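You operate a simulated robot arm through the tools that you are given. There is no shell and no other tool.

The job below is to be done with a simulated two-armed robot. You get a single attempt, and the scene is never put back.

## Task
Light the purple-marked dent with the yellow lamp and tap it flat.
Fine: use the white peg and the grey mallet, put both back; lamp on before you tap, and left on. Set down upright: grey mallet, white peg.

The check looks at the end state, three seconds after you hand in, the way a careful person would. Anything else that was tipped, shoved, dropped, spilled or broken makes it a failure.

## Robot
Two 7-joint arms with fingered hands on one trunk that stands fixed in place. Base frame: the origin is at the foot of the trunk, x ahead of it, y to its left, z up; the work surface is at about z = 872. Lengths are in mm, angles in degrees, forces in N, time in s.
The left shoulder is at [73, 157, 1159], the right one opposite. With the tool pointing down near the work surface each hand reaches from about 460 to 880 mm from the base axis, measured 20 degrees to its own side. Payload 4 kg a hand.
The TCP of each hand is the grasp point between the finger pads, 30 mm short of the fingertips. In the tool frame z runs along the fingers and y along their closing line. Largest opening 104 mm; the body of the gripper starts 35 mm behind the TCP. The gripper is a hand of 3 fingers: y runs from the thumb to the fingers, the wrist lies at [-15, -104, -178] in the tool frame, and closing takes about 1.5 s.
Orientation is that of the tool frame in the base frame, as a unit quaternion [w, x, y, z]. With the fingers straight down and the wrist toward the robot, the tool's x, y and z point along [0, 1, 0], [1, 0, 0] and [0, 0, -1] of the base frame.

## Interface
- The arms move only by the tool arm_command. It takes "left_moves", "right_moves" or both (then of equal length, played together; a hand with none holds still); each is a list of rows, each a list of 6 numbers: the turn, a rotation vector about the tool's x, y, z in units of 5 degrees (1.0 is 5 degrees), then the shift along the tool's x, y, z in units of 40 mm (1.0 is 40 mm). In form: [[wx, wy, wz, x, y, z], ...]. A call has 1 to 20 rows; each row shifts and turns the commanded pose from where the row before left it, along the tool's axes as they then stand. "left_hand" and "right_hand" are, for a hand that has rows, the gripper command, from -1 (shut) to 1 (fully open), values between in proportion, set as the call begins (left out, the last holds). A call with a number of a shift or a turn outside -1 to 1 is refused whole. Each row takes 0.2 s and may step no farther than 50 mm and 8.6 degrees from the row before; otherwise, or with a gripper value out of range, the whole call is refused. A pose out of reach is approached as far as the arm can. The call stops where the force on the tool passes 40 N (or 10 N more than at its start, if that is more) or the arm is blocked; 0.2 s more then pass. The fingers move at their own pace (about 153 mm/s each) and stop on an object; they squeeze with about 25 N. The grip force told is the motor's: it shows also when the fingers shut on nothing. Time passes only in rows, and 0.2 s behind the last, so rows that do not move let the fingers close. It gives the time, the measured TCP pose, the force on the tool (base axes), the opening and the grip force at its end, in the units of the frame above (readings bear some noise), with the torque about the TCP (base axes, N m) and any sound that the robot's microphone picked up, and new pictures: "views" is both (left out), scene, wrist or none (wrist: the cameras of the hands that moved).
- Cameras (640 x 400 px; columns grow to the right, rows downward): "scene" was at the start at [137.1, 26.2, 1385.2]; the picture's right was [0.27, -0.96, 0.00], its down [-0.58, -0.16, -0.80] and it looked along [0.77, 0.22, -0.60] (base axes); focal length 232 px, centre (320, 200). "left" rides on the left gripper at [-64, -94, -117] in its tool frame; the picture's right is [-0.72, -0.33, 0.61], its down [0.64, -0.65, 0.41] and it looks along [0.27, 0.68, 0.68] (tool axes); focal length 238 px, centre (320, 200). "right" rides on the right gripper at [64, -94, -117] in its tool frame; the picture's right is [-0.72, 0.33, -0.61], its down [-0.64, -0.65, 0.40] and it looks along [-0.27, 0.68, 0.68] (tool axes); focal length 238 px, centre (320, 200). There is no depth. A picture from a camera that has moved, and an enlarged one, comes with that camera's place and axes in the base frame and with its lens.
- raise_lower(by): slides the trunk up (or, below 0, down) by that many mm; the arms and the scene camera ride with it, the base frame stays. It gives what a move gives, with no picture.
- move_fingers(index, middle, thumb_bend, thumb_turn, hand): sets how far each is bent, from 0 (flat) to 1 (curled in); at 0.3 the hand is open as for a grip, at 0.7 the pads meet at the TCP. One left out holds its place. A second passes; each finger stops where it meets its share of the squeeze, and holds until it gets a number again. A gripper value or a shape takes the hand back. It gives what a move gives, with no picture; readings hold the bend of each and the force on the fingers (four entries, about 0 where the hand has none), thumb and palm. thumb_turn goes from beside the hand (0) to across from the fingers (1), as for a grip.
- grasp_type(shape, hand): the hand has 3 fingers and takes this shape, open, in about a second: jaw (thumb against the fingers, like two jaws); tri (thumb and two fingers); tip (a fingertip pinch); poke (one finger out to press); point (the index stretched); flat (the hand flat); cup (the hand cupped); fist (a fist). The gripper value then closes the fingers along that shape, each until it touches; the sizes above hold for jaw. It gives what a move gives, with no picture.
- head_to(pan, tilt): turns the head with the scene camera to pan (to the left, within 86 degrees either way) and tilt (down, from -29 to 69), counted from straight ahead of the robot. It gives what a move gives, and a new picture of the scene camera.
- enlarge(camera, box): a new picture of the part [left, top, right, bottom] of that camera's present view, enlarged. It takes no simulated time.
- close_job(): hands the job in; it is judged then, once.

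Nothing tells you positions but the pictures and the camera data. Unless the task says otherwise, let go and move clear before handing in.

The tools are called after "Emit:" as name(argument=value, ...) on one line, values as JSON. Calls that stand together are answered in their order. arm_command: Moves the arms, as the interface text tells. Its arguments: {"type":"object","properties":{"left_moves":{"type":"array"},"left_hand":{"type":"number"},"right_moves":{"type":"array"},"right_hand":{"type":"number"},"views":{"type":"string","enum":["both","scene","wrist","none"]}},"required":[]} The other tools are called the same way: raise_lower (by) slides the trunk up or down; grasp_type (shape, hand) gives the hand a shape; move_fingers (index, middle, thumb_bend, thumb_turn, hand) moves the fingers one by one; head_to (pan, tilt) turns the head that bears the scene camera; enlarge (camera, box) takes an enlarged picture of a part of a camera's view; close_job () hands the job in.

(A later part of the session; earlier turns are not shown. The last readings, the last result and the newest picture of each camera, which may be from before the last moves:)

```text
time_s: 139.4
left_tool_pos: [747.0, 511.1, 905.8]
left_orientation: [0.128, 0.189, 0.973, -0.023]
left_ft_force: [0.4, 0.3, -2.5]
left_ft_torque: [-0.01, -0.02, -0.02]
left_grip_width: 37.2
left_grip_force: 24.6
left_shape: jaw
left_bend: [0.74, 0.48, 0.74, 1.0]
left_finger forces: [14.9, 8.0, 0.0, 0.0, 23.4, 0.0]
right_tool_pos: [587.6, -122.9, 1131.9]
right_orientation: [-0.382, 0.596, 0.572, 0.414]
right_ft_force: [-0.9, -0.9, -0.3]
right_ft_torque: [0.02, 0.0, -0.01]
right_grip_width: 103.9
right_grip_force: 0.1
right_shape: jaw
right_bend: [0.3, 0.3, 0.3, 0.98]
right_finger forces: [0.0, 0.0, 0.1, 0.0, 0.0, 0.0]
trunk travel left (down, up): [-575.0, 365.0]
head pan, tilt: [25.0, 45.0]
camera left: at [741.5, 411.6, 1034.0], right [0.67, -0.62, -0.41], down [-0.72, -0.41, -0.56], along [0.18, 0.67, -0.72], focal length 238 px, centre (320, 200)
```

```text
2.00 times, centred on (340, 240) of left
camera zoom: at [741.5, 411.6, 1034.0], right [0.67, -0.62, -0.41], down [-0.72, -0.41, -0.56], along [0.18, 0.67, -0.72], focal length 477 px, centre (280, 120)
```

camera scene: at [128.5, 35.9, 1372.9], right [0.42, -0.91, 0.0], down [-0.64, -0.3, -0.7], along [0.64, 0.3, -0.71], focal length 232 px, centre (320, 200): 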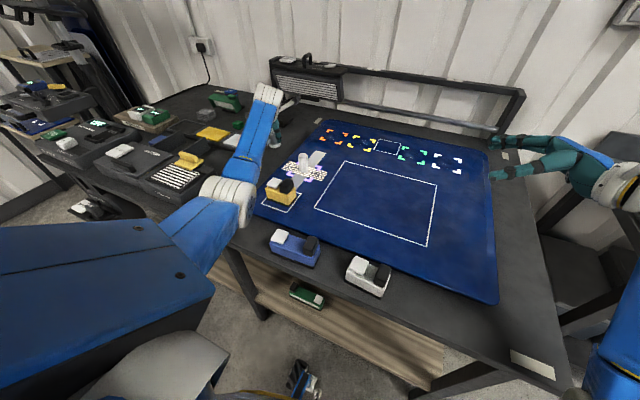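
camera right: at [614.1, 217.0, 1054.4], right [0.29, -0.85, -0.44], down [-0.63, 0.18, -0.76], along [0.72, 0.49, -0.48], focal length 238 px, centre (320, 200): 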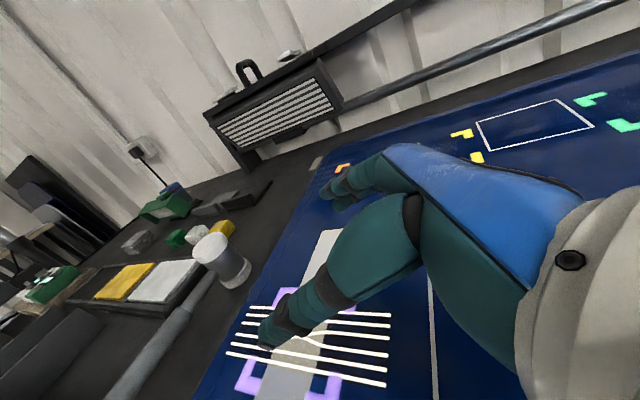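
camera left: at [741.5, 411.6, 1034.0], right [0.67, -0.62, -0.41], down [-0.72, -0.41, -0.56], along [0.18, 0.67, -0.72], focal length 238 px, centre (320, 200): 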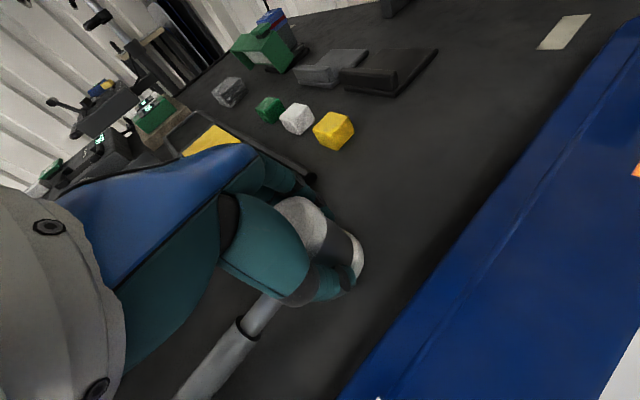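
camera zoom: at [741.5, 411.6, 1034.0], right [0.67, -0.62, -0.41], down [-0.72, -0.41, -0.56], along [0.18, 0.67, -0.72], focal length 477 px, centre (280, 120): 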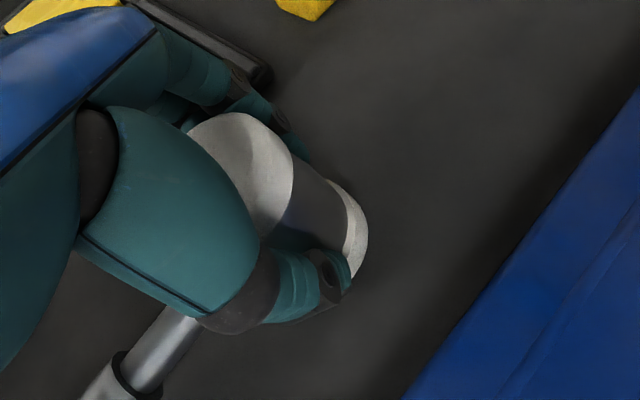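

Emit:
arm_command(left_moves=[[0, 0, 0, 0.013, 0, 0.0483], [0, 0, 0, 0.013, 0, 0.0483], [0, 0, 0, 0, 0, 0]], views="none")

Emit:
arm_command(left_moves=[[0, 0, 0, 0.013, 0, 0.0483], [0, 0, 0, 0, 0, 0]], views="none")

Emit:
arm_command(left_moves=[[0, 0, 0, 0.013, 0, 0.0483], [0, 0, 0, 0, 0, 0]], views="none")

```text
time_s: 140.2
left_tool_pos: [746.5, 509.7, 902.6]
left_orientation: [0.13, 0.189, 0.973, -0.022]
left_ft_force: [1.6, -0.2, -1.0]
left_ft_torque: [0.02, -0.08, 0.0]
left_grip_width: 37.2
left_grip_force: 25.1
left_shape: jaw
left_bend: [0.74, 0.48, 0.74, 1.0]
left_finger forces: [15.7, 8.4, 0.0, 0.0, 23.4, 0.0]
right_tool_pos: [587.2, -124.3, 1130.8]
right_orientation: [-0.382, 0.596, 0.572, 0.414]
right_ft_force: [-0.1, -0.5, 0.1]
right_ft_torque: [0.02, -0.06, -0.01]
right_grip_width: 104.3
right_grip_force: 0.1
right_shape: jaw
right_bend: [0.3, 0.3, 0.3, 0.98]
right_finger forces: [0.1, 0.1, 0.0, 0.0, 0.0, 0.1]
trunk travel left (down, up): [-575.0, 365.0]
head pan, tilt: [25.0, 45.0]
```

```text
time_s: 140.8
left_tool_pos: [745.1, 508.7, 900.5]
left_orientation: [0.129, 0.189, 0.973, -0.023]
left_ft_force: [1.8, -0.2, 2.3]
left_ft_torque: [0.06, -0.01, -0.03]
left_grip_width: 37.3
left_grip_force: 24.8
left_shape: jaw
left_bend: [0.74, 0.48, 0.74, 1.0]
left_finger forces: [15.4, 9.2, 0.0, 0.0, 23.8, 0.1]
right_tool_pos: [588.3, -125.9, 1131.8]
right_orientation: [-0.381, 0.597, 0.572, 0.414]
right_ft_force: [0.2, 0.2, -0.8]
right_ft_torque: [0.01, 0.01, -0.01]
right_grip_width: 104.1
right_grip_force: 0.1
right_shape: jaw
right_bend: [0.3, 0.3, 0.3, 0.98]
right_finger forces: [0.0, 0.0, 0.1, 0.1, 0.1, 0.0]
trunk travel left (down, up): [-575.0, 365.0]
head pan, tilt: [25.0, 45.0]
```

```text
time_s: 141.4
left_tool_pos: [746.1, 508.6, 900.0]
left_orientation: [0.129, 0.189, 0.973, -0.021]
left_ft_force: [2.6, -0.9, 3.9]
left_ft_torque: [0.09, -0.05, -0.02]
left_grip_width: 37.6
left_grip_force: 25.1
left_shape: jaw
left_bend: [0.74, 0.48, 0.74, 1.0]
left_finger forces: [15.6, 9.6, 0.0, 0.0, 24.2, 0.0]
right_tool_pos: [586.7, -125.8, 1131.2]
right_orientation: [-0.382, 0.595, 0.573, 0.415]
right_ft_force: [0.1, -0.3, 0.0]
right_ft_torque: [0.0, -0.01, -0.02]
right_grip_width: 103.8
right_grip_force: 0.0
right_shape: jaw
right_bend: [0.3, 0.3, 0.3, 0.98]
right_finger forces: [0.0, 0.1, 0.0, 0.0, 0.1, 0.2]
trunk travel left (down, up): [-575.0, 365.0]
head pan, tilt: [25.0, 45.0]
```

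The mallet head is on the bench. I'll open just enough to release it and check that it stands.

Emit:
arm_command(left_moves=[[0, 0, 0, 0, 0, 0], [0, 0, 0, 0, 0, 0], [0, 0, 0, 0, 0, 0], [0, 0, 0, 0, 0, 0], [0, 0, 0, 0, 0, 0]], left_hand=0.4, views="wrist")

Emit:
enlarge(camera="left", box=[220, 140, 460, 340])

```text
time_s: 142.6
left_tool_pos: [746.4, 510.2, 898.3]
left_orientation: [0.13, 0.189, 0.973, -0.022]
left_ft_force: [0.7, 0.1, 0.4]
left_ft_torque: [0.03, -0.02, -0.05]
left_grip_width: 72.3
left_grip_force: 0.1
left_shape: jaw
left_bend: [0.27, 0.37, 0.58, 0.99]
left_finger forces: [0.1, 0.0, 0.0, 0.0, 0.0, 0.0]
right_tool_pos: [586.6, -124.9, 1130.9]
right_orientation: [-0.381, 0.596, 0.573, 0.414]
right_ft_force: [-0.3, 0.9, -0.8]
right_ft_torque: [0.0, 0.0, 0.02]
right_grip_width: 104.0
right_grip_force: 0.1
right_shape: jaw
right_bend: [0.3, 0.3, 0.3, 0.98]
right_finger forces: [0.0, 0.0, 0.1, 0.0, 0.0, 0.0]
trunk travel left (down, up): [-575.0, 365.0]
head pan, tilt: [25.0, 45.0]
camera left: at [740.7, 411.4, 1027.0], right [0.67, -0.62, -0.41], down [-0.72, -0.41, -0.56], along [0.18, 0.67, -0.72], focal length 238 px, centre (320, 200)
```

left: 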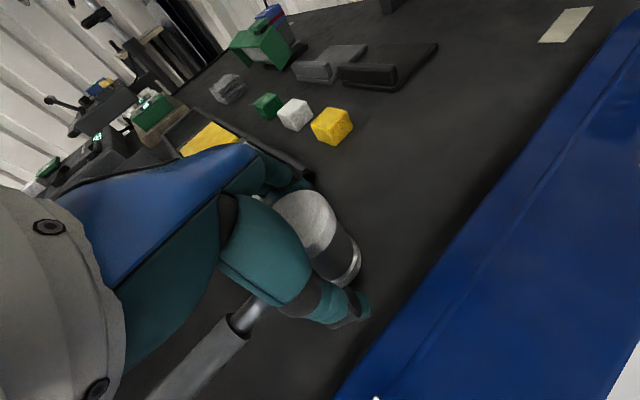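

```text
2.00 times, centred on (340, 240) of left
camera zoom: at [740.7, 411.4, 1027.0], right [0.67, -0.62, -0.41], down [-0.72, -0.41, -0.56], along [0.18, 0.67, -0.72], focal length 477 px, centre (280, 120)
```

zoom: 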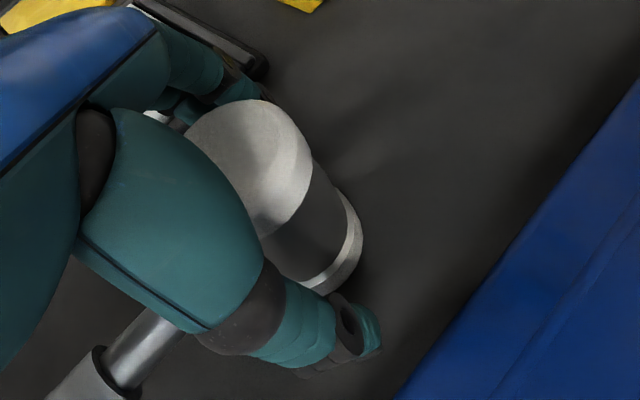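

Emit:
arm_command(left_moves=[[0, 0, 0, -0.065, 0, -0.2415], [0, 0, 0, -0.13, 0, -0.483], [0, 0, 0, -0.2, 0, -0.75], [0, 0, 0, -0.24, 0, -0.9], [0, 0, 0, 0, -0.9, -0.3], [0, 0, 0, 0.3, -0.9, -0.2], [0, 0, 0, 0.3, -0.9, 0], [0, 0, 0, 0.3, -0.8, 0]], views="both")

Emit:
enlarge(camera="scene", box=[230, 120, 300, 180])

Emit:
enlarge(camera="left", box=[300, 140, 480, 330])

```text
time_s: 144.4
left_tool_pos: [653.2, 392.2, 1007.5]
left_orientation: [0.129, 0.188, 0.973, -0.022]
left_ft_force: [-0.6, -0.9, -1.2]
left_ft_torque: [0.01, 0.01, -0.02]
left_grip_width: 72.5
left_grip_force: 0.0
left_shape: jaw
left_bend: [0.27, 0.37, 0.58, 0.99]
left_finger forces: [0.0, 0.0, 0.0, 0.0, 0.1, 0.1]
right_tool_pos: [587.0, -125.0, 1131.7]
right_orientation: [-0.382, 0.594, 0.573, 0.416]
right_ft_force: [0.4, -1.1, 0.2]
right_ft_torque: [0.01, 0.03, -0.02]
right_grip_width: 104.2
right_grip_force: 0.0
right_shape: jaw
right_bend: [0.3, 0.3, 0.3, 0.98]
right_finger forces: [0.0, 0.1, 0.0, 0.0, 0.0, 0.0]
trunk travel left (down, up): [-575.0, 365.0]
head pan, tilt: [25.0, 45.0]
camera scene: at [126.9, 33.3, 1373.1], right [0.42, -0.91, 0.0], down [-0.64, -0.3, -0.71], along [0.64, 0.3, -0.71], focal length 232 px, centre (320, 200)
camera left: at [648.0, 292.8, 1135.8], right [0.67, -0.62, -0.41], down [-0.72, -0.41, -0.56], along [0.18, 0.67, -0.72], focal length 238 px, centre (320, 200)
```

scene: 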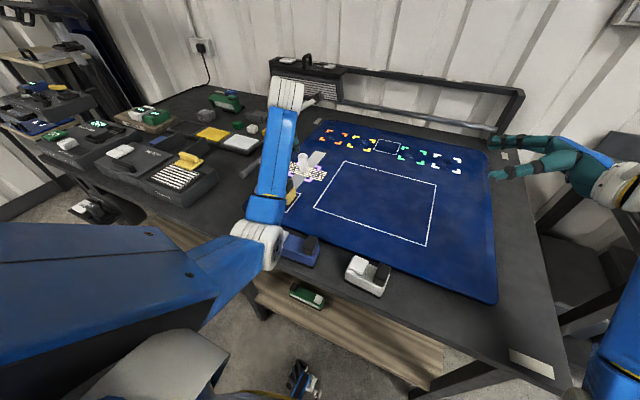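
left: 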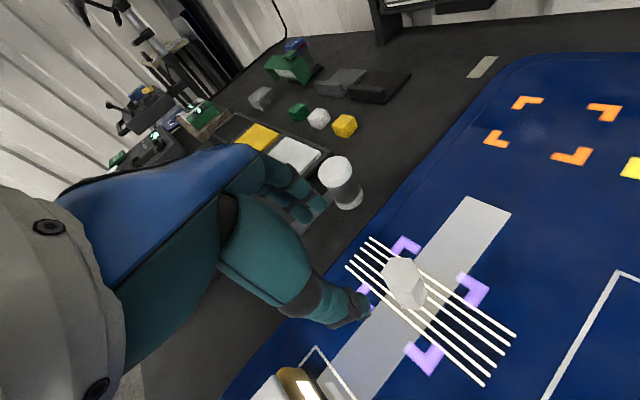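

```text
6.67 times, centred on (265, 150) of scene
camera zoom: at [126.9, 33.3, 1373.1], right [0.42, -0.91, 0.0], down [-0.64, -0.3, -0.71], along [0.64, 0.3, -0.71], focal length 1547 px, centre (687, 533)
```

zoom: 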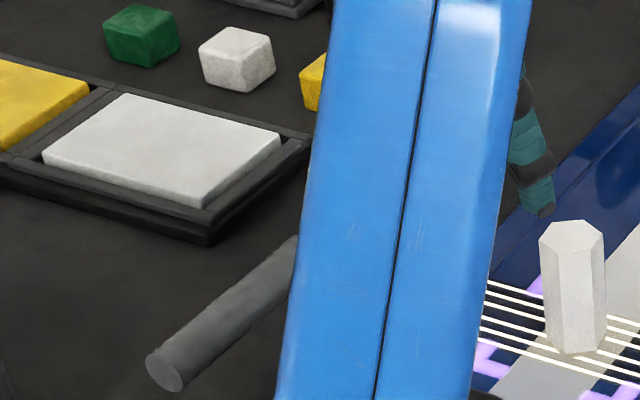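

```text
2.11 times, centred on (390, 235) of left
camera zoom: at [648.0, 292.8, 1135.8], right [0.67, -0.62, -0.41], down [-0.72, -0.41, -0.56], along [0.18, 0.67, -0.72], focal length 502 px, centre (173, 126)
```

zoom: 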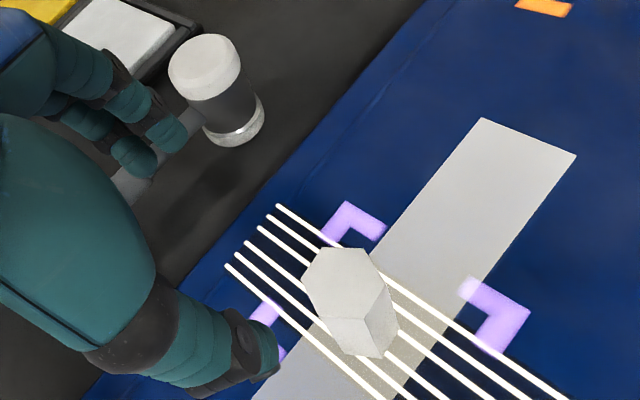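

The mallet stands upright near its place. Next I'll level the hand, return to the earlier yaw, and go above the peg to pick it up.

Emit:
arm_command(left_moves=[[0, 0, 0, -0.162, 0, -0.604], [0, 0, 0, -0.162, 0, -0.604], [0, 1, 0, 0, 0, 0], [0, 1, 0, 0, 0, 0], [0, 1, 0, 0, 0, 0], [0, 0, 1, 0, 0, 0], [0, 0, 1, 0, 0, 0], [0, 0, 1, 0, 0, 0], [0, 0, 1, 0, 0, 0], [0, 0, 1, 0, 0, 0], [0, 0, 1, 0, 0, 0], [0, 0, 1, 0, 0, 0], [0, 0, 0.6, 0, 0, 0], [0, 0, 0, 0, 0, 0]], left_hand=1, views="both")

Emit:
enlarge(camera="scene", box=[230, 120, 300, 180])

Emit:
enlarge(camera="left", box=[300, 180, 500, 340])

```text
time_s: 147.4
left_tool_pos: [656.6, 395.0, 1055.5]
left_orientation: [0.0, 0.5, 0.866, 0.003]
left_ft_force: [-1.0, 0.0, -0.2]
left_ft_torque: [-0.05, 0.03, 0.01]
left_grip_width: 103.6
left_grip_force: 0.1
left_shape: jaw
left_bend: [0.3, 0.3, 0.3, 0.98]
left_finger forces: [0.0, 0.0, 0.1, 0.0, 0.0, 0.0]
right_tool_pos: [588.9, -125.1, 1131.1]
right_orientation: [-0.382, 0.596, 0.572, 0.414]
right_ft_force: [0.6, -0.1, 0.2]
right_ft_torque: [-0.01, -0.03, -0.01]
right_grip_width: 103.9
right_grip_force: 0.1
right_shape: jaw
right_bend: [0.3, 0.3, 0.3, 0.98]
right_finger forces: [0.0, 0.1, 0.0, 0.1, 0.0, 0.0]
trunk travel left (down, up): [-575.0, 365.0]
head pan, tilt: [25.0, 45.0]
camera scene: at [127.5, 34.7, 1373.0], right [0.42, -0.91, 0.0], down [-0.64, -0.3, -0.71], along [0.64, 0.3, -0.71], focal length 232 px, centre (320, 200)
camera left: at [607.2, 292.0, 1171.9], right [0.08, -0.78, -0.62], down [-0.88, 0.23, -0.41], along [0.46, 0.58, -0.67], focal length 238 px, centre (320, 200)
```

scene: 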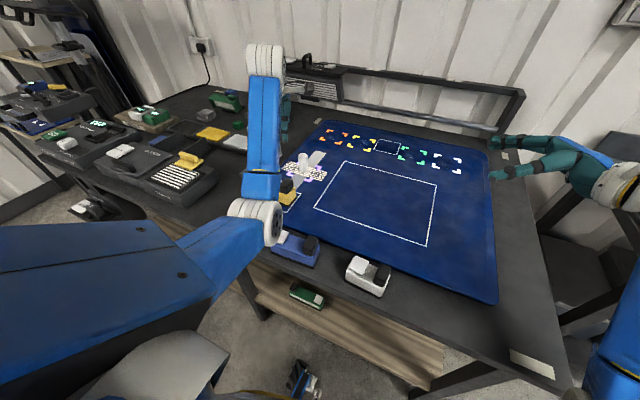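
left: 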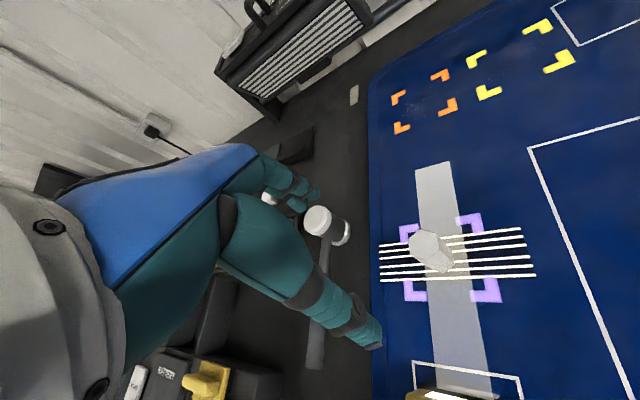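

```text
6.67 times, centred on (265, 150) of scene
camera zoom: at [127.5, 34.7, 1373.0], right [0.42, -0.91, 0.0], down [-0.64, -0.3, -0.71], along [0.64, 0.3, -0.71], focal length 1547 px, centre (687, 533)
```

zoom: 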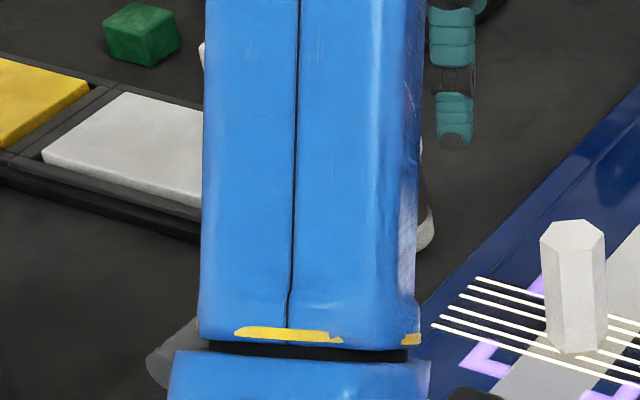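

```text
2.50 times, centred on (400, 260) of left
camera zoom: at [607.2, 292.0, 1171.9], right [0.08, -0.78, -0.62], down [-0.88, 0.23, -0.41], along [0.46, 0.58, -0.67], focal length 596 px, centre (120, 50)
```

zoom: 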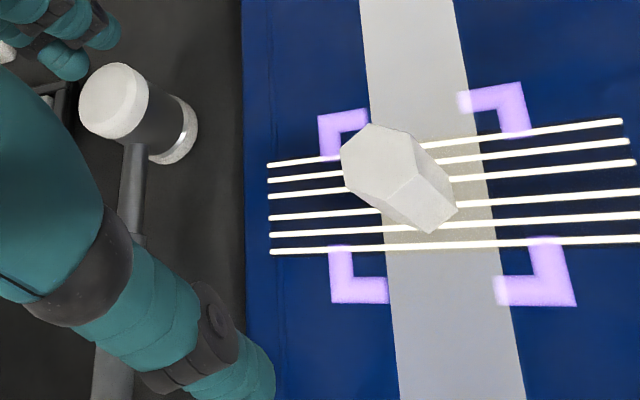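

Emit:
arm_command(left_moves=[[0, 0, 0, -0.5, 0, 0], [0, 0, 0, -0.5, 0, 0.4], [0, 0, 0, -0.237, 0, 0.5], [0, 0, 0, 0, 0, 0.5], [0, 0, 0, 0, 0, 0]], views="both")

Emit:
enlarge(camera="left", box=[260, 160, 460, 320])

Emit:
enlarge(camera="scene", box=[265, 125, 345, 190])

```text
time_s: 148.6
left_tool_pos: [681.0, 349.1, 1000.4]
left_orientation: [0.0, 0.499, 0.867, 0.002]
left_ft_force: [-0.3, -1.0, -0.5]
left_ft_torque: [0.01, -0.02, -0.01]
left_grip_width: 103.9
left_grip_force: 0.0
left_shape: jaw
left_bend: [0.3, 0.3, 0.3, 0.98]
left_finger forces: [0.1, 0.0, 0.1, 0.0, 0.1, 0.0]
right_tool_pos: [588.2, -125.1, 1131.7]
right_orientation: [-0.381, 0.596, 0.572, 0.414]
right_ft_force: [0.0, -0.3, -0.3]
right_ft_torque: [0.01, 0.01, -0.02]
right_grip_width: 103.9
right_grip_force: 0.0
right_shape: jaw
right_bend: [0.3, 0.3, 0.3, 0.98]
right_finger forces: [0.0, 0.0, 0.1, 0.1, 0.0, 0.0]
trunk travel left (down, up): [-575.0, 365.0]
head pan, tilt: [25.0, 45.0]
camera scene: at [127.5, 34.5, 1373.0], right [0.42, -0.91, 0.0], down [-0.64, -0.3, -0.71], along [0.64, 0.3, -0.71], focal length 232 px, centre (320, 200)
camera left: at [632.3, 247.4, 1116.5], right [0.08, -0.78, -0.62], down [-0.88, 0.23, -0.41], along [0.46, 0.58, -0.67], focal length 238 px, centre (320, 200)
```

scene: 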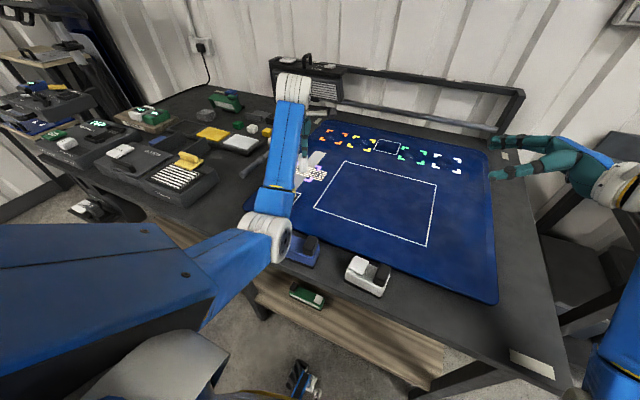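
left: 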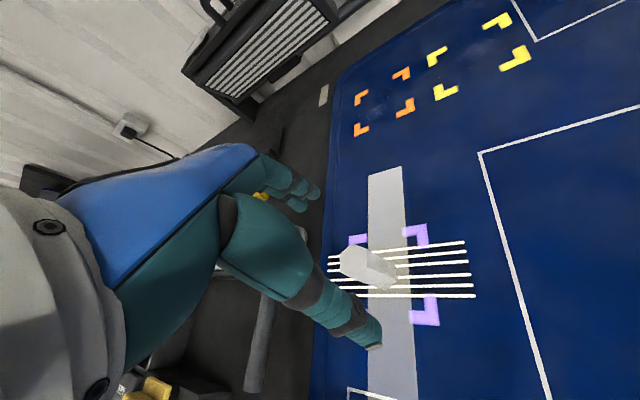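

```text
2.50 times, centred on (360, 240) of left
camera zoom: at [632.3, 247.4, 1116.5], right [0.08, -0.78, -0.62], down [-0.88, 0.23, -0.41], along [0.46, 0.58, -0.67], focal length 596 px, centre (220, 100)
```

zoom: 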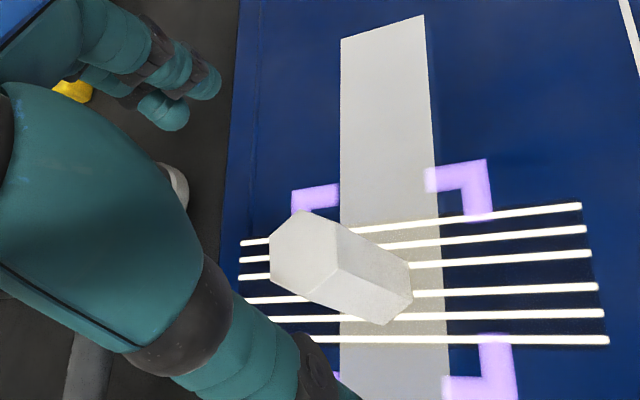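

```text
6.15 times, centred on (305, 158) of scene
camera zoom: at [127.5, 34.5, 1373.0], right [0.42, -0.91, 0.0], down [-0.64, -0.3, -0.71], along [0.64, 0.3, -0.71], focal length 1428 px, centre (412, 462)
```

zoom: 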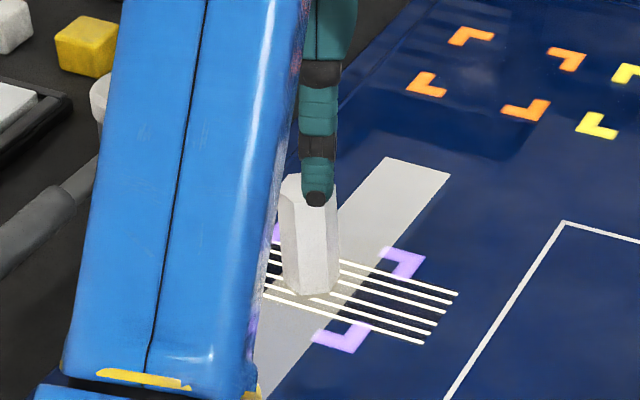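

The elbow has swung low, close above the blue lamp. I'll raise the trunk 200 mm so the arm reaches down from higher, and check again.

Emit:
raise_lower(by=200)

Emit:
head_to(pan=25, tilt=50)

```text
time_s: 150.7
left_tool_pos: [680.9, 349.5, 1200.4]
left_orientation: [0.0, 0.499, 0.866, 0.002]
left_ft_force: [0.3, -0.8, -0.8]
left_ft_torque: [0.03, -0.04, -0.07]
left_grip_width: 104.0
left_grip_force: 0.1
left_shape: jaw
left_bend: [0.3, 0.3, 0.3, 0.98]
left_finger forces: [0.0, 0.0, 0.0, 0.0, 0.0, 0.1]
right_tool_pos: [587.8, -125.2, 1331.8]
right_orientation: [-0.382, 0.596, 0.572, 0.414]
right_ft_force: [0.7, 0.2, 0.1]
right_ft_torque: [0.01, 0.0, 0.01]
right_grip_width: 104.0
right_grip_force: 0.0
right_shape: jaw
right_bend: [0.3, 0.3, 0.3, 0.98]
right_finger forces: [0.1, 0.0, 0.0, 0.1, 0.1, 0.1]
trunk travel left (down, up): [-775.0, 165.0]
head pan, tilt: [25.0, 45.0]
```

```text
time_s: 151.4
left_tool_pos: [681.8, 349.7, 1199.1]
left_orientation: [0.001, 0.499, 0.867, 0.003]
left_ft_force: [-0.1, 0.1, 0.7]
left_ft_torque: [0.02, 0.02, 0.01]
left_grip_width: 103.8
left_grip_force: 0.1
left_shape: jaw
left_bend: [0.3, 0.3, 0.3, 0.98]
left_finger forces: [0.0, 0.0, 0.0, 0.1, 0.0, 0.1]
right_tool_pos: [588.4, -125.7, 1331.3]
right_orientation: [-0.381, 0.596, 0.572, 0.415]
right_ft_force: [-1.5, -0.4, 1.0]
right_ft_torque: [0.03, -0.01, -0.01]
right_grip_width: 104.1
right_grip_force: 0.0
right_shape: jaw
right_bend: [0.3, 0.3, 0.3, 0.98]
right_finger forces: [0.0, 0.0, 0.0, 0.0, 0.0, 0.0]
trunk travel left (down, up): [-775.0, 165.0]
head pan, tilt: [25.0, 50.0]
camera scene: at [124.2, 32.7, 1566.1], right [0.42, -0.91, 0.0], down [-0.7, -0.32, -0.64], along [0.58, 0.27, -0.77], focal length 232 px, centre (320, 200)
```

scene: 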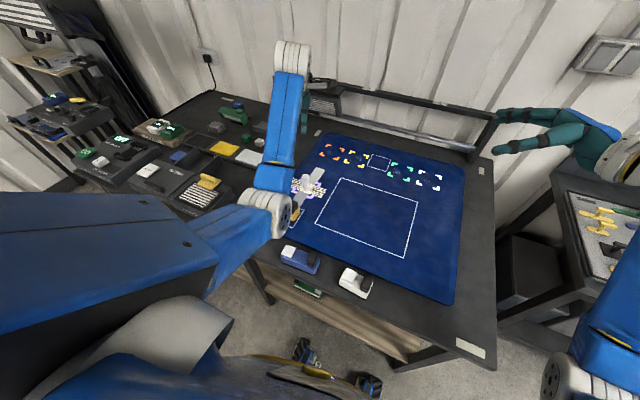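

Emit:
arm_command(left_moves=[[0, 0, 0, 0, 0, 0.9], [0, 0, 0, 0, 0, 0.9], [0, 0, 0, 0, 0, 0.9], [0, 0, 0, 0, 0, 0.9], [0, 0, 0, 0, 0, 0.9], [0, 0, 0, 0, 0, 0.5], [0, 0, 0, 0, 0, 0]], views="both")

Emit:
enlarge(camera="left", box=[260, 160, 460, 320])

Emit:
enlarge(camera="scene", box=[200, 120, 360, 280])

```text
time_s: 153.0
left_tool_pos: [682.0, 349.7, 999.7]
left_orientation: [-0.001, 0.5, 0.866, 0.003]
left_ft_force: [-0.5, 0.0, 0.4]
left_ft_torque: [0.0, -0.01, -0.04]
left_grip_width: 103.8
left_grip_force: 0.1
left_shape: jaw
left_bend: [0.3, 0.3, 0.3, 0.98]
left_finger forces: [0.0, 0.0, 0.0, 0.0, 0.0, 0.0]
right_tool_pos: [588.8, -124.4, 1331.9]
right_orientation: [-0.382, 0.596, 0.572, 0.414]
right_ft_force: [0.3, -0.5, -0.3]
right_ft_torque: [0.02, -0.02, -0.04]
right_grip_width: 104.0
right_grip_force: 0.1
right_shape: jaw
right_bend: [0.3, 0.3, 0.3, 0.98]
right_finger forces: [0.0, 0.0, 0.0, 0.0, 0.1, 0.0]
trunk travel left (down, up): [-775.0, 165.0]
head pan, tilt: [25.0, 50.0]
camera scene: at [123.9, 32.6, 1566.1], right [0.42, -0.91, 0.0], down [-0.7, -0.32, -0.64], along [0.58, 0.27, -0.77], focal length 232 px, centre (320, 200)
camera left: at [633.5, 247.6, 1115.8], right [0.08, -0.78, -0.62], down [-0.88, 0.23, -0.41], along [0.46, 0.58, -0.67], focal length 238 px, centre (320, 200)
```

scene: 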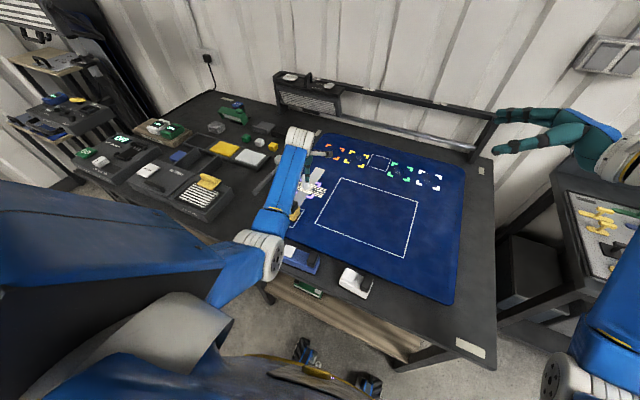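
left: 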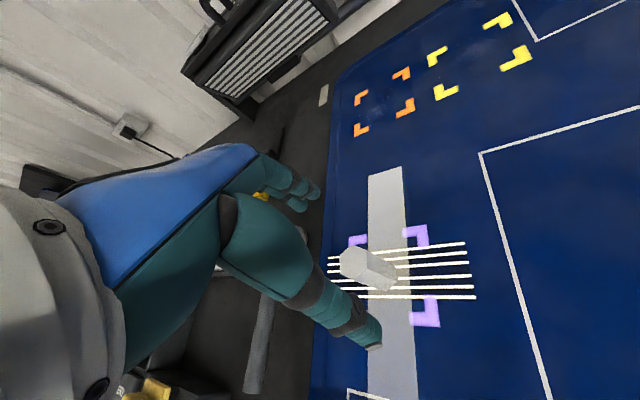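

```text
2.50 times, centred on (360, 240) of left
camera zoom: at [633.5, 247.6, 1115.8], right [0.08, -0.78, -0.62], down [-0.88, 0.23, -0.41], along [0.46, 0.58, -0.67], focal length 596 px, centre (220, 100)
```

zoom: 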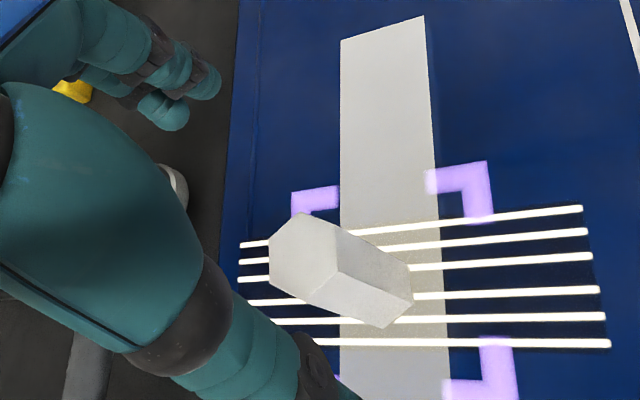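

```text
2.50 times, centred on (280, 200) of scene
camera zoom: at [123.9, 32.6, 1566.1], right [0.42, -0.91, 0.0], down [-0.7, -0.32, -0.64], along [0.58, 0.27, -0.77], focal length 580 px, centre (420, 200)
```

zoom: 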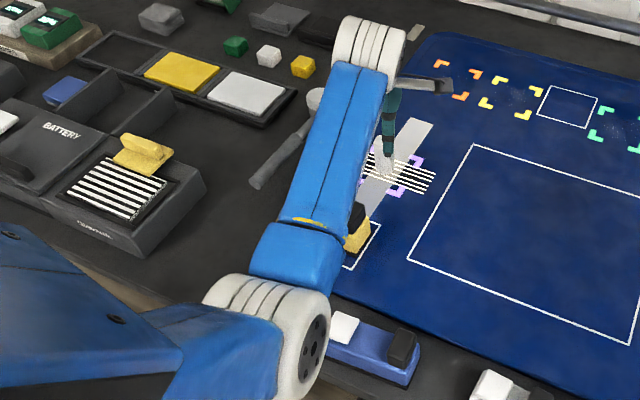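

Emit:
arm_command(left_moves=[[0, 0, 0, 0.07, 0.01, 0.5], [0, 0, 0, 0, 0, 0.5], [0, 0, 0, 0, 0, 0.5], [0, 0, 0, 0, 0, 0.48], [0, 0, 0, 0, 0, 0]], views="wrist")

Emit:
arm_command(left_moves=[[0, 0, 0, 0, 0, 0], [0, 0, 0, 0, 0, 0], [0, 0, 0, 0, 0, 0], [0, 0, 0, 0, 0, 0], [0, 0, 0, 0, 0, 0], [0, 0, 0, 0, 0, 0], [0, 0, 0, 0, 0, 0], [0, 0, 0, 0, 0, 0]], left_hand=-1, views="wrist")

Emit:
enlarge(camera="left", box=[260, 160, 460, 320])

```text
time_s: 154.2
left_tool_pos: [681.2, 354.0, 920.5]
left_orientation: [-0.001, 0.499, 0.867, 0.003]
left_ft_force: [0.6, -0.6, -0.7]
left_ft_torque: [-0.02, -0.01, 0.0]
left_grip_width: 103.8
left_grip_force: 0.0
left_shape: jaw
left_bend: [0.3, 0.3, 0.3, 0.98]
left_finger forces: [0.0, 0.0, 0.0, 0.0, 0.1, 0.0]
right_tool_pos: [588.6, -125.0, 1331.6]
right_orientation: [-0.382, 0.596, 0.572, 0.414]
right_ft_force: [0.3, 0.1, 0.1]
right_ft_torque: [-0.02, -0.03, -0.02]
right_grip_width: 103.7
right_grip_force: 0.1
right_shape: jaw
right_bend: [0.3, 0.3, 0.3, 0.98]
right_finger forces: [0.1, 0.0, 0.0, 0.0, 0.0, 0.0]
trunk travel left (down, up): [-775.0, 165.0]
head pan, tilt: [25.0, 50.0]
camera left: at [631.6, 251.0, 1036.7], right [0.08, -0.78, -0.62], down [-0.88, 0.23, -0.41], along [0.46, 0.58, -0.67], focal length 238 px, centre (320, 200)
```

left: 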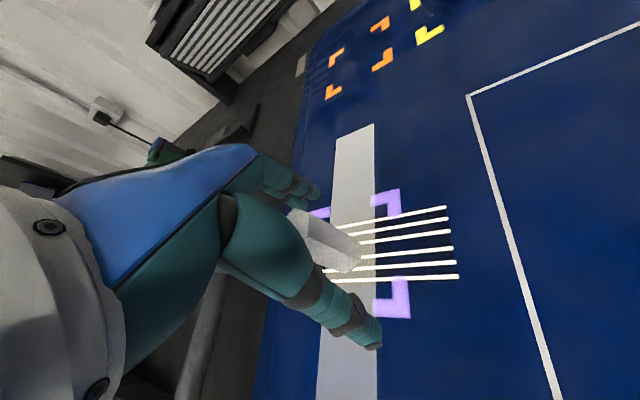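

```text
time_s: 156.0
left_tool_pos: [680.1, 352.8, 921.2]
left_orientation: [0.001, 0.499, 0.866, 0.003]
left_ft_force: [-0.1, -0.2, 0.3]
left_ft_torque: [-0.02, -0.02, -0.02]
left_grip_width: 21.7
left_grip_force: 24.9
left_shape: jaw
left_bend: [0.73, 0.58, 0.74, 1.0]
left_finger forces: [13.5, 8.5, 0.0, 0.1, 21.1, 0.0]
right_tool_pos: [587.7, -126.0, 1331.4]
right_orientation: [-0.382, 0.596, 0.572, 0.415]
right_ft_force: [-0.5, 0.2, 0.4]
right_ft_torque: [-0.02, -0.01, 0.04]
right_grip_width: 103.9
right_grip_force: 0.0
right_shape: jaw
right_bend: [0.3, 0.3, 0.3, 0.98]
right_finger forces: [0.0, 0.0, 0.1, 0.0, 0.0, 0.0]
trunk travel left (down, up): [-775.0, 165.0]
head pan, tilt: [25.0, 50.0]
camera left: at [631.6, 251.0, 1036.9], right [0.08, -0.78, -0.62], down [-0.88, 0.23, -0.41], along [0.46, 0.58, -0.67], focal length 238 px, centre (320, 200)
```

left: 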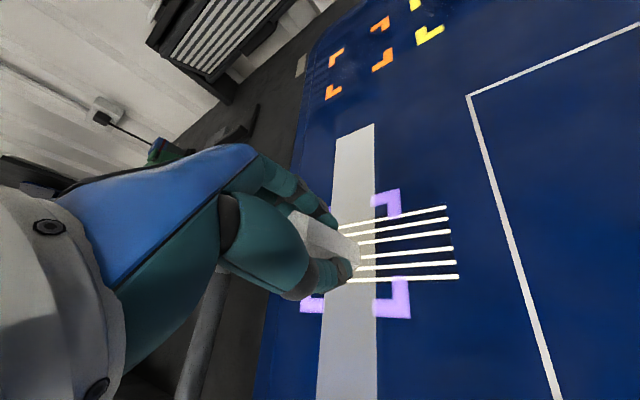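

```text
2.50 times, centred on (360, 240) of left
camera zoom: at [631.6, 251.0, 1036.9], right [0.08, -0.78, -0.62], down [-0.88, 0.23, -0.41], along [0.46, 0.58, -0.67], focal length 596 px, centre (220, 100)
```

zoom: 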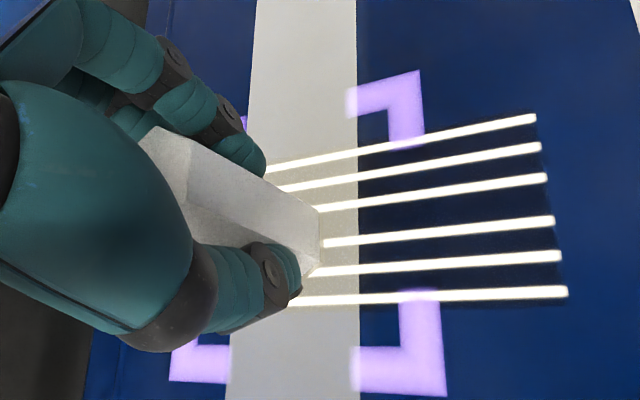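

Peg gripped the same way as before, and the lines remain straight. I'll lift it straight up and look at the uncovered dent.

Emit:
arm_command(left_moves=[[0, 0, 0, 0, 0, -0.3], [0, 0, 0, 0, 0, -0.7], [0, 0, 0, 0, 0, -0.9], [0, 0, 0, 0, 0, -0.6], [0, 0, 0, 0.788, -0.389, 0], [0, 0, 0, 0.788, -0.389, 0], [0, 0, 0, 0.788, -0.389, 0], [0, 0, 0, 0, 0, 0]], views="both")

Emit:
enlarge(camera="scene", box=[270, 160, 350, 220])

Emit:
enlarge(camera="left", box=[360, 160, 600, 330])

```text
time_s: 157.8
left_tool_pos: [593.9, 413.0, 1023.4]
left_orientation: [-0.001, 0.499, 0.866, 0.003]
left_ft_force: [-0.4, -0.6, -0.7]
left_ft_torque: [0.0, -0.01, -0.03]
left_grip_width: 21.9
left_grip_force: 24.9
left_shape: jaw
left_bend: [0.73, 0.58, 0.74, 1.0]
left_finger forces: [13.0, 9.0, 0.0, 0.0, 21.1, 0.0]
right_tool_pos: [587.2, -123.1, 1331.6]
right_orientation: [-0.382, 0.596, 0.572, 0.414]
right_ft_force: [-0.7, 0.1, 0.0]
right_ft_torque: [-0.02, -0.02, -0.01]
right_grip_width: 104.0
right_grip_force: 0.0
right_shape: jaw
right_bend: [0.3, 0.3, 0.3, 0.98]
right_finger forces: [0.0, 0.1, 0.0, 0.1, 0.0, 0.1]
trunk travel left (down, up): [-775.0, 165.0]
head pan, tilt: [25.0, 50.0]
camera scene: at [124.1, 33.0, 1566.1], right [0.42, -0.91, 0.0], down [-0.7, -0.32, -0.64], along [0.58, 0.27, -0.77], focal length 232 px, centre (320, 200)
camera left: at [544.4, 310.0, 1138.9], right [0.08, -0.78, -0.62], down [-0.89, 0.23, -0.41], along [0.46, 0.58, -0.68], focal length 238 px, centre (320, 200)
```

scene: 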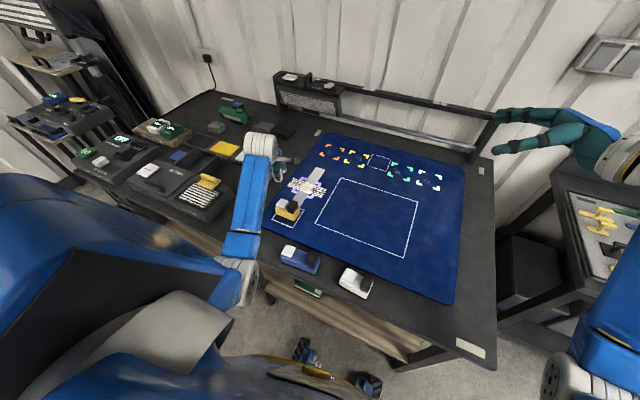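
left: 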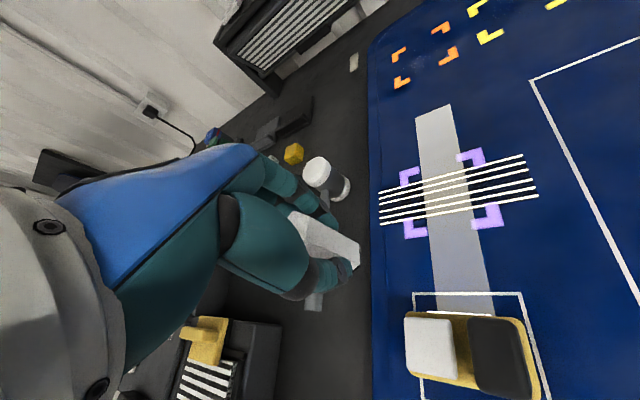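

```text
6.67 times, centred on (310, 190) of scene
camera zoom: at [124.1, 33.0, 1566.1], right [0.42, -0.91, 0.0], down [-0.7, -0.32, -0.64], along [0.58, 0.27, -0.77], focal length 1547 px, centre (387, 267)
```

zoom: 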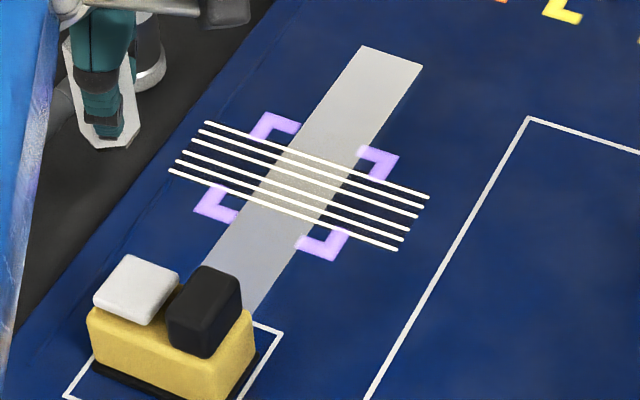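

```text
2.35 times, centred on (480, 245) of left
camera zoom: at [544.4, 310.0, 1138.9], right [0.08, -0.78, -0.62], down [-0.89, 0.23, -0.41], along [0.46, 0.58, -0.68], focal length 561 px, centre (-56, 94)
```

zoom: 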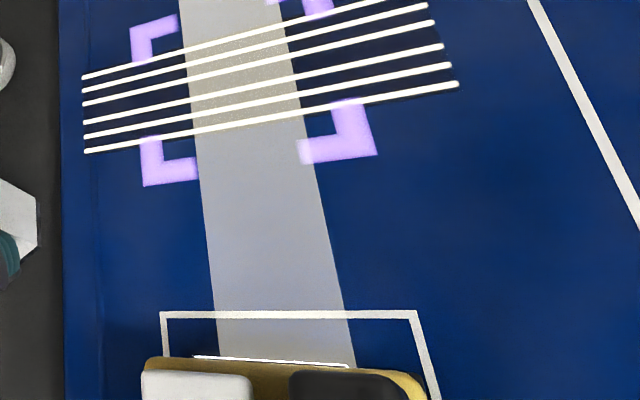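

All lines are straight and parallel across the bare spot, so the dent is flat and the lamp is still on. I'll take the peg back to its place.

Emit:
arm_command(left_moves=[[0, 0, 0, 0.802, -0.394, 0], [0, 0, 0, 0.802, -0.394, 0], [0, 0, 0, 0.802, -0.394, 0], [0, 0, 0, 0.802, -0.394, 0.1], [0, 0, 0, 0.802, -0.394, 0.4], [0, 0, 0, 0, 0, 0.9], [0, 0, 0, 0, 0, 0.5], [0, 0, 0, 0, 0, 0]], views="both")

Emit:
enlarge(camera="scene", box=[190, 160, 270, 230])

Emit:
enlarge(camera="left", box=[240, 160, 440, 320])

```text
time_s: 159.6
left_tool_pos: [442.8, 510.6, 945.3]
left_orientation: [0.0, 0.499, 0.866, 0.002]
left_ft_force: [-0.2, -0.3, 0.1]
left_ft_torque: [0.01, -0.01, -0.01]
left_grip_width: 21.9
left_grip_force: 24.7
left_shape: jaw
left_bend: [0.73, 0.58, 0.74, 1.0]
left_finger forces: [13.1, 9.2, 0.0, 0.1, 21.0, 0.1]
right_tool_pos: [586.1, -124.8, 1331.8]
right_orientation: [-0.381, 0.596, 0.572, 0.415]
right_ft_force: [-0.5, -0.4, 0.4]
right_ft_torque: [-0.04, -0.02, 0.0]
right_grip_width: 103.9
right_grip_force: 0.0
right_shape: jaw
right_bend: [0.3, 0.3, 0.3, 0.98]
right_finger forces: [0.0, 0.1, 0.0, 0.0, 0.0, 0.0]
trunk travel left (down, up): [-775.0, 165.0]
head pan, tilt: [25.0, 50.0]
camera scene: at [122.2, 33.4, 1566.3], right [0.42, -0.91, 0.0], down [-0.7, -0.32, -0.64], along [0.58, 0.27, -0.77], focal length 232 px, centre (320, 200)
camera left: at [394.4, 408.8, 1061.5], right [0.08, -0.78, -0.62], down [-0.88, 0.23, -0.41], along [0.46, 0.58, -0.67], focal length 238 px, centre (320, 200)
```

scene: 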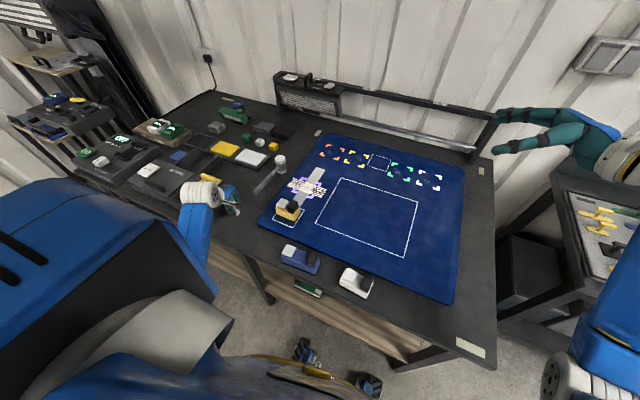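
left: 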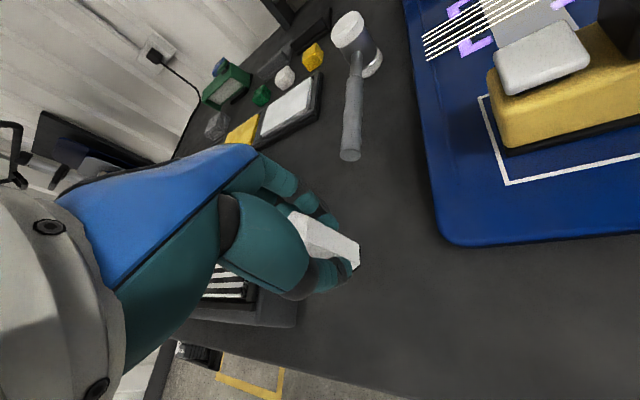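

```text
5.71 times, centred on (230, 195) of scene
camera zoom: at [122.2, 33.4, 1566.3], right [0.42, -0.91, 0.0], down [-0.7, -0.32, -0.64], along [0.58, 0.27, -0.77], focal length 1326 px, centre (834, 229)
```

zoom: 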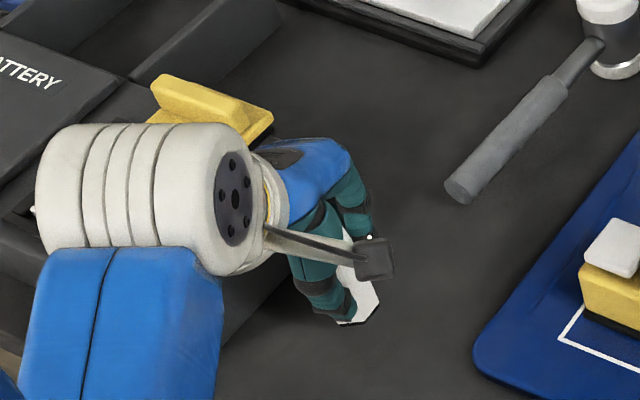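

```text
2.50 times, centred on (340, 240) of left
camera zoom: at [394.4, 408.8, 1061.5], right [0.08, -0.78, -0.62], down [-0.88, 0.23, -0.41], along [0.46, 0.58, -0.67], focal length 596 px, centre (270, 100)
```

zoom: 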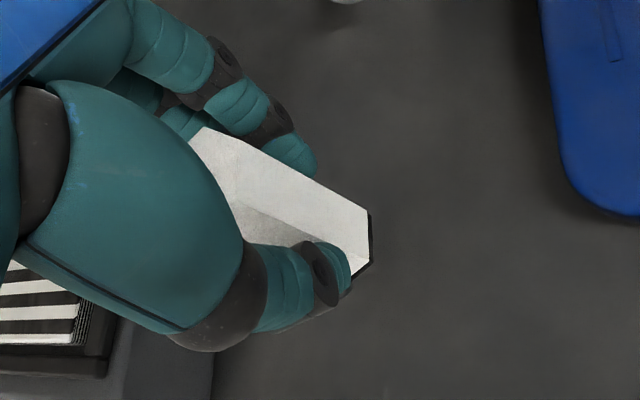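

Emit:
arm_command(left_moves=[[0, 0, 0, -0.04, 0.085, 0.3], [0, 0, 0, 0, 0, 0.4], [0, 0, 0, 0, 0, 0.35], [0, 0, 0, 0, 0, 0]], views="none")

Emit:
arm_command(left_moves=[[0, 0, 0, 0, 0, 0.05], [0, 0, 0, 0, 0, 0]], views="none")

Emit:
arm_command(left_moves=[[0, 0, 0, 0, 0, 0.04], [0, 0, 0, 0, 0, 0]], views="none")

```text
time_s: 160.6
left_tool_pos: [447.2, 512.9, 902.5]
left_orientation: [0.0, 0.498, 0.867, 0.002]
left_ft_force: [-0.8, 0.5, 0.6]
left_ft_torque: [-0.05, 0.01, -0.01]
left_grip_width: 21.6
left_grip_force: 24.9
left_shape: jaw
left_bend: [0.73, 0.58, 0.74, 1.0]
left_finger forces: [13.1, 9.1, 0.1, 0.0, 20.9, 0.1]
right_tool_pos: [588.9, -124.0, 1330.8]
right_orientation: [-0.381, 0.596, 0.573, 0.414]
right_ft_force: [0.0, -0.3, 0.1]
right_ft_torque: [-0.01, -0.01, 0.0]
right_grip_width: 103.9
right_grip_force: 0.1
right_shape: jaw
right_bend: [0.3, 0.3, 0.3, 0.98]
right_finger forces: [0.0, 0.0, 0.2, 0.0, 0.0, 0.0]
trunk travel left (down, up): [-775.0, 165.0]
head pan, tilt: [25.0, 50.0]
```

```text
time_s: 161.2
left_tool_pos: [447.3, 512.4, 901.0]
left_orientation: [0.0, 0.499, 0.866, 0.002]
left_ft_force: [0.0, 0.0, -0.5]
left_ft_torque: [0.01, 0.0, 0.01]
left_grip_width: 22.0
left_grip_force: 24.7
left_shape: jaw
left_bend: [0.73, 0.58, 0.74, 1.0]
left_finger forces: [13.2, 9.3, 0.0, 0.0, 20.8, 0.0]
right_tool_pos: [588.1, -124.6, 1332.2]
right_orientation: [-0.381, 0.596, 0.573, 0.414]
right_ft_force: [-0.6, 0.7, -0.5]
right_ft_torque: [-0.01, -0.01, 0.03]
right_grip_width: 103.9
right_grip_force: 0.1
right_shape: jaw
right_bend: [0.3, 0.3, 0.3, 0.98]
right_finger forces: [0.0, 0.0, 0.1, 0.0, 0.1, 0.0]
trunk travel left (down, up): [-775.0, 165.0]
head pan, tilt: [25.0, 50.0]
```

```text
time_s: 161.8
left_tool_pos: [448.0, 512.0, 899.7]
left_orientation: [0.0, 0.499, 0.866, 0.003]
left_ft_force: [-0.6, -0.1, 0.1]
left_ft_torque: [-0.02, -0.01, 0.02]
left_grip_width: 21.9
left_grip_force: 25.0
left_shape: jaw
left_bend: [0.73, 0.58, 0.75, 1.0]
left_finger forces: [13.1, 9.2, 0.1, 0.1, 20.9, 0.0]
right_tool_pos: [588.2, -124.3, 1333.6]
right_orientation: [-0.382, 0.596, 0.572, 0.414]
right_ft_force: [0.1, -0.9, -0.2]
right_ft_torque: [-0.03, 0.0, 0.01]
right_grip_width: 103.8
right_grip_force: 0.2
right_shape: jaw
right_bend: [0.3, 0.3, 0.3, 0.98]
right_finger forces: [0.0, 0.1, 0.0, 0.0, 0.0, 0.1]
trunk travel left (down, up): [-775.0, 165.0]
head pan, tilt: [25.0, 50.0]
```

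Emit:
arm_command(left_moves=[[0, 0, 0, 0, 0, 0.04], [0, 0, 0, 0, 0, 0]], views="none")

Emit:
arm_command(left_moves=[[0, 0, 0, 0, 0, 0.04], [0, 0, 0, 0, 0, 0]], views="none")

```text
time_s: 162.4
left_tool_pos: [449.5, 512.4, 898.4]
left_orientation: [0.001, 0.499, 0.867, 0.003]
left_ft_force: [-0.4, 0.3, 2.5]
left_ft_torque: [0.0, -0.04, 0.01]
left_grip_width: 22.1
left_grip_force: 25.4
left_shape: jaw
left_bend: [0.73, 0.58, 0.74, 1.0]
left_finger forces: [13.4, 9.4, 0.0, 0.1, 21.2, 0.0]
right_tool_pos: [587.8, -125.1, 1331.6]
right_orientation: [-0.382, 0.596, 0.572, 0.414]
right_ft_force: [-0.3, -0.1, -0.2]
right_ft_torque: [0.01, 0.02, 0.01]
right_grip_width: 104.3
right_grip_force: 0.0
right_shape: jaw
right_bend: [0.3, 0.3, 0.3, 0.98]
right_finger forces: [0.0, 0.0, 0.1, 0.0, 0.1, 0.0]
trunk travel left (down, up): [-775.0, 165.0]
head pan, tilt: [25.0, 50.0]
```

```text
time_s: 163.0
left_tool_pos: [447.7, 511.2, 898.4]
left_orientation: [0.001, 0.499, 0.867, 0.005]
left_ft_force: [-0.4, 0.9, 8.9]
left_ft_torque: [0.08, -0.03, -0.01]
left_grip_width: 22.0
left_grip_force: 25.5
left_shape: jaw
left_bend: [0.74, 0.58, 0.75, 1.0]
left_finger forces: [13.9, 10.5, 0.1, 0.1, 22.2, 0.0]
right_tool_pos: [586.9, -125.2, 1332.5]
right_orientation: [-0.382, 0.595, 0.572, 0.416]
right_ft_force: [-0.7, 0.2, -0.7]
right_ft_torque: [-0.02, 0.01, 0.01]
right_grip_width: 104.2
right_grip_force: 0.0
right_shape: jaw
right_bend: [0.3, 0.3, 0.3, 0.98]
right_finger forces: [0.1, 0.0, 0.0, 0.0, 0.0, 0.0]
trunk travel left (down, up): [-775.0, 165.0]
head pan, tilt: [25.0, 50.0]
```

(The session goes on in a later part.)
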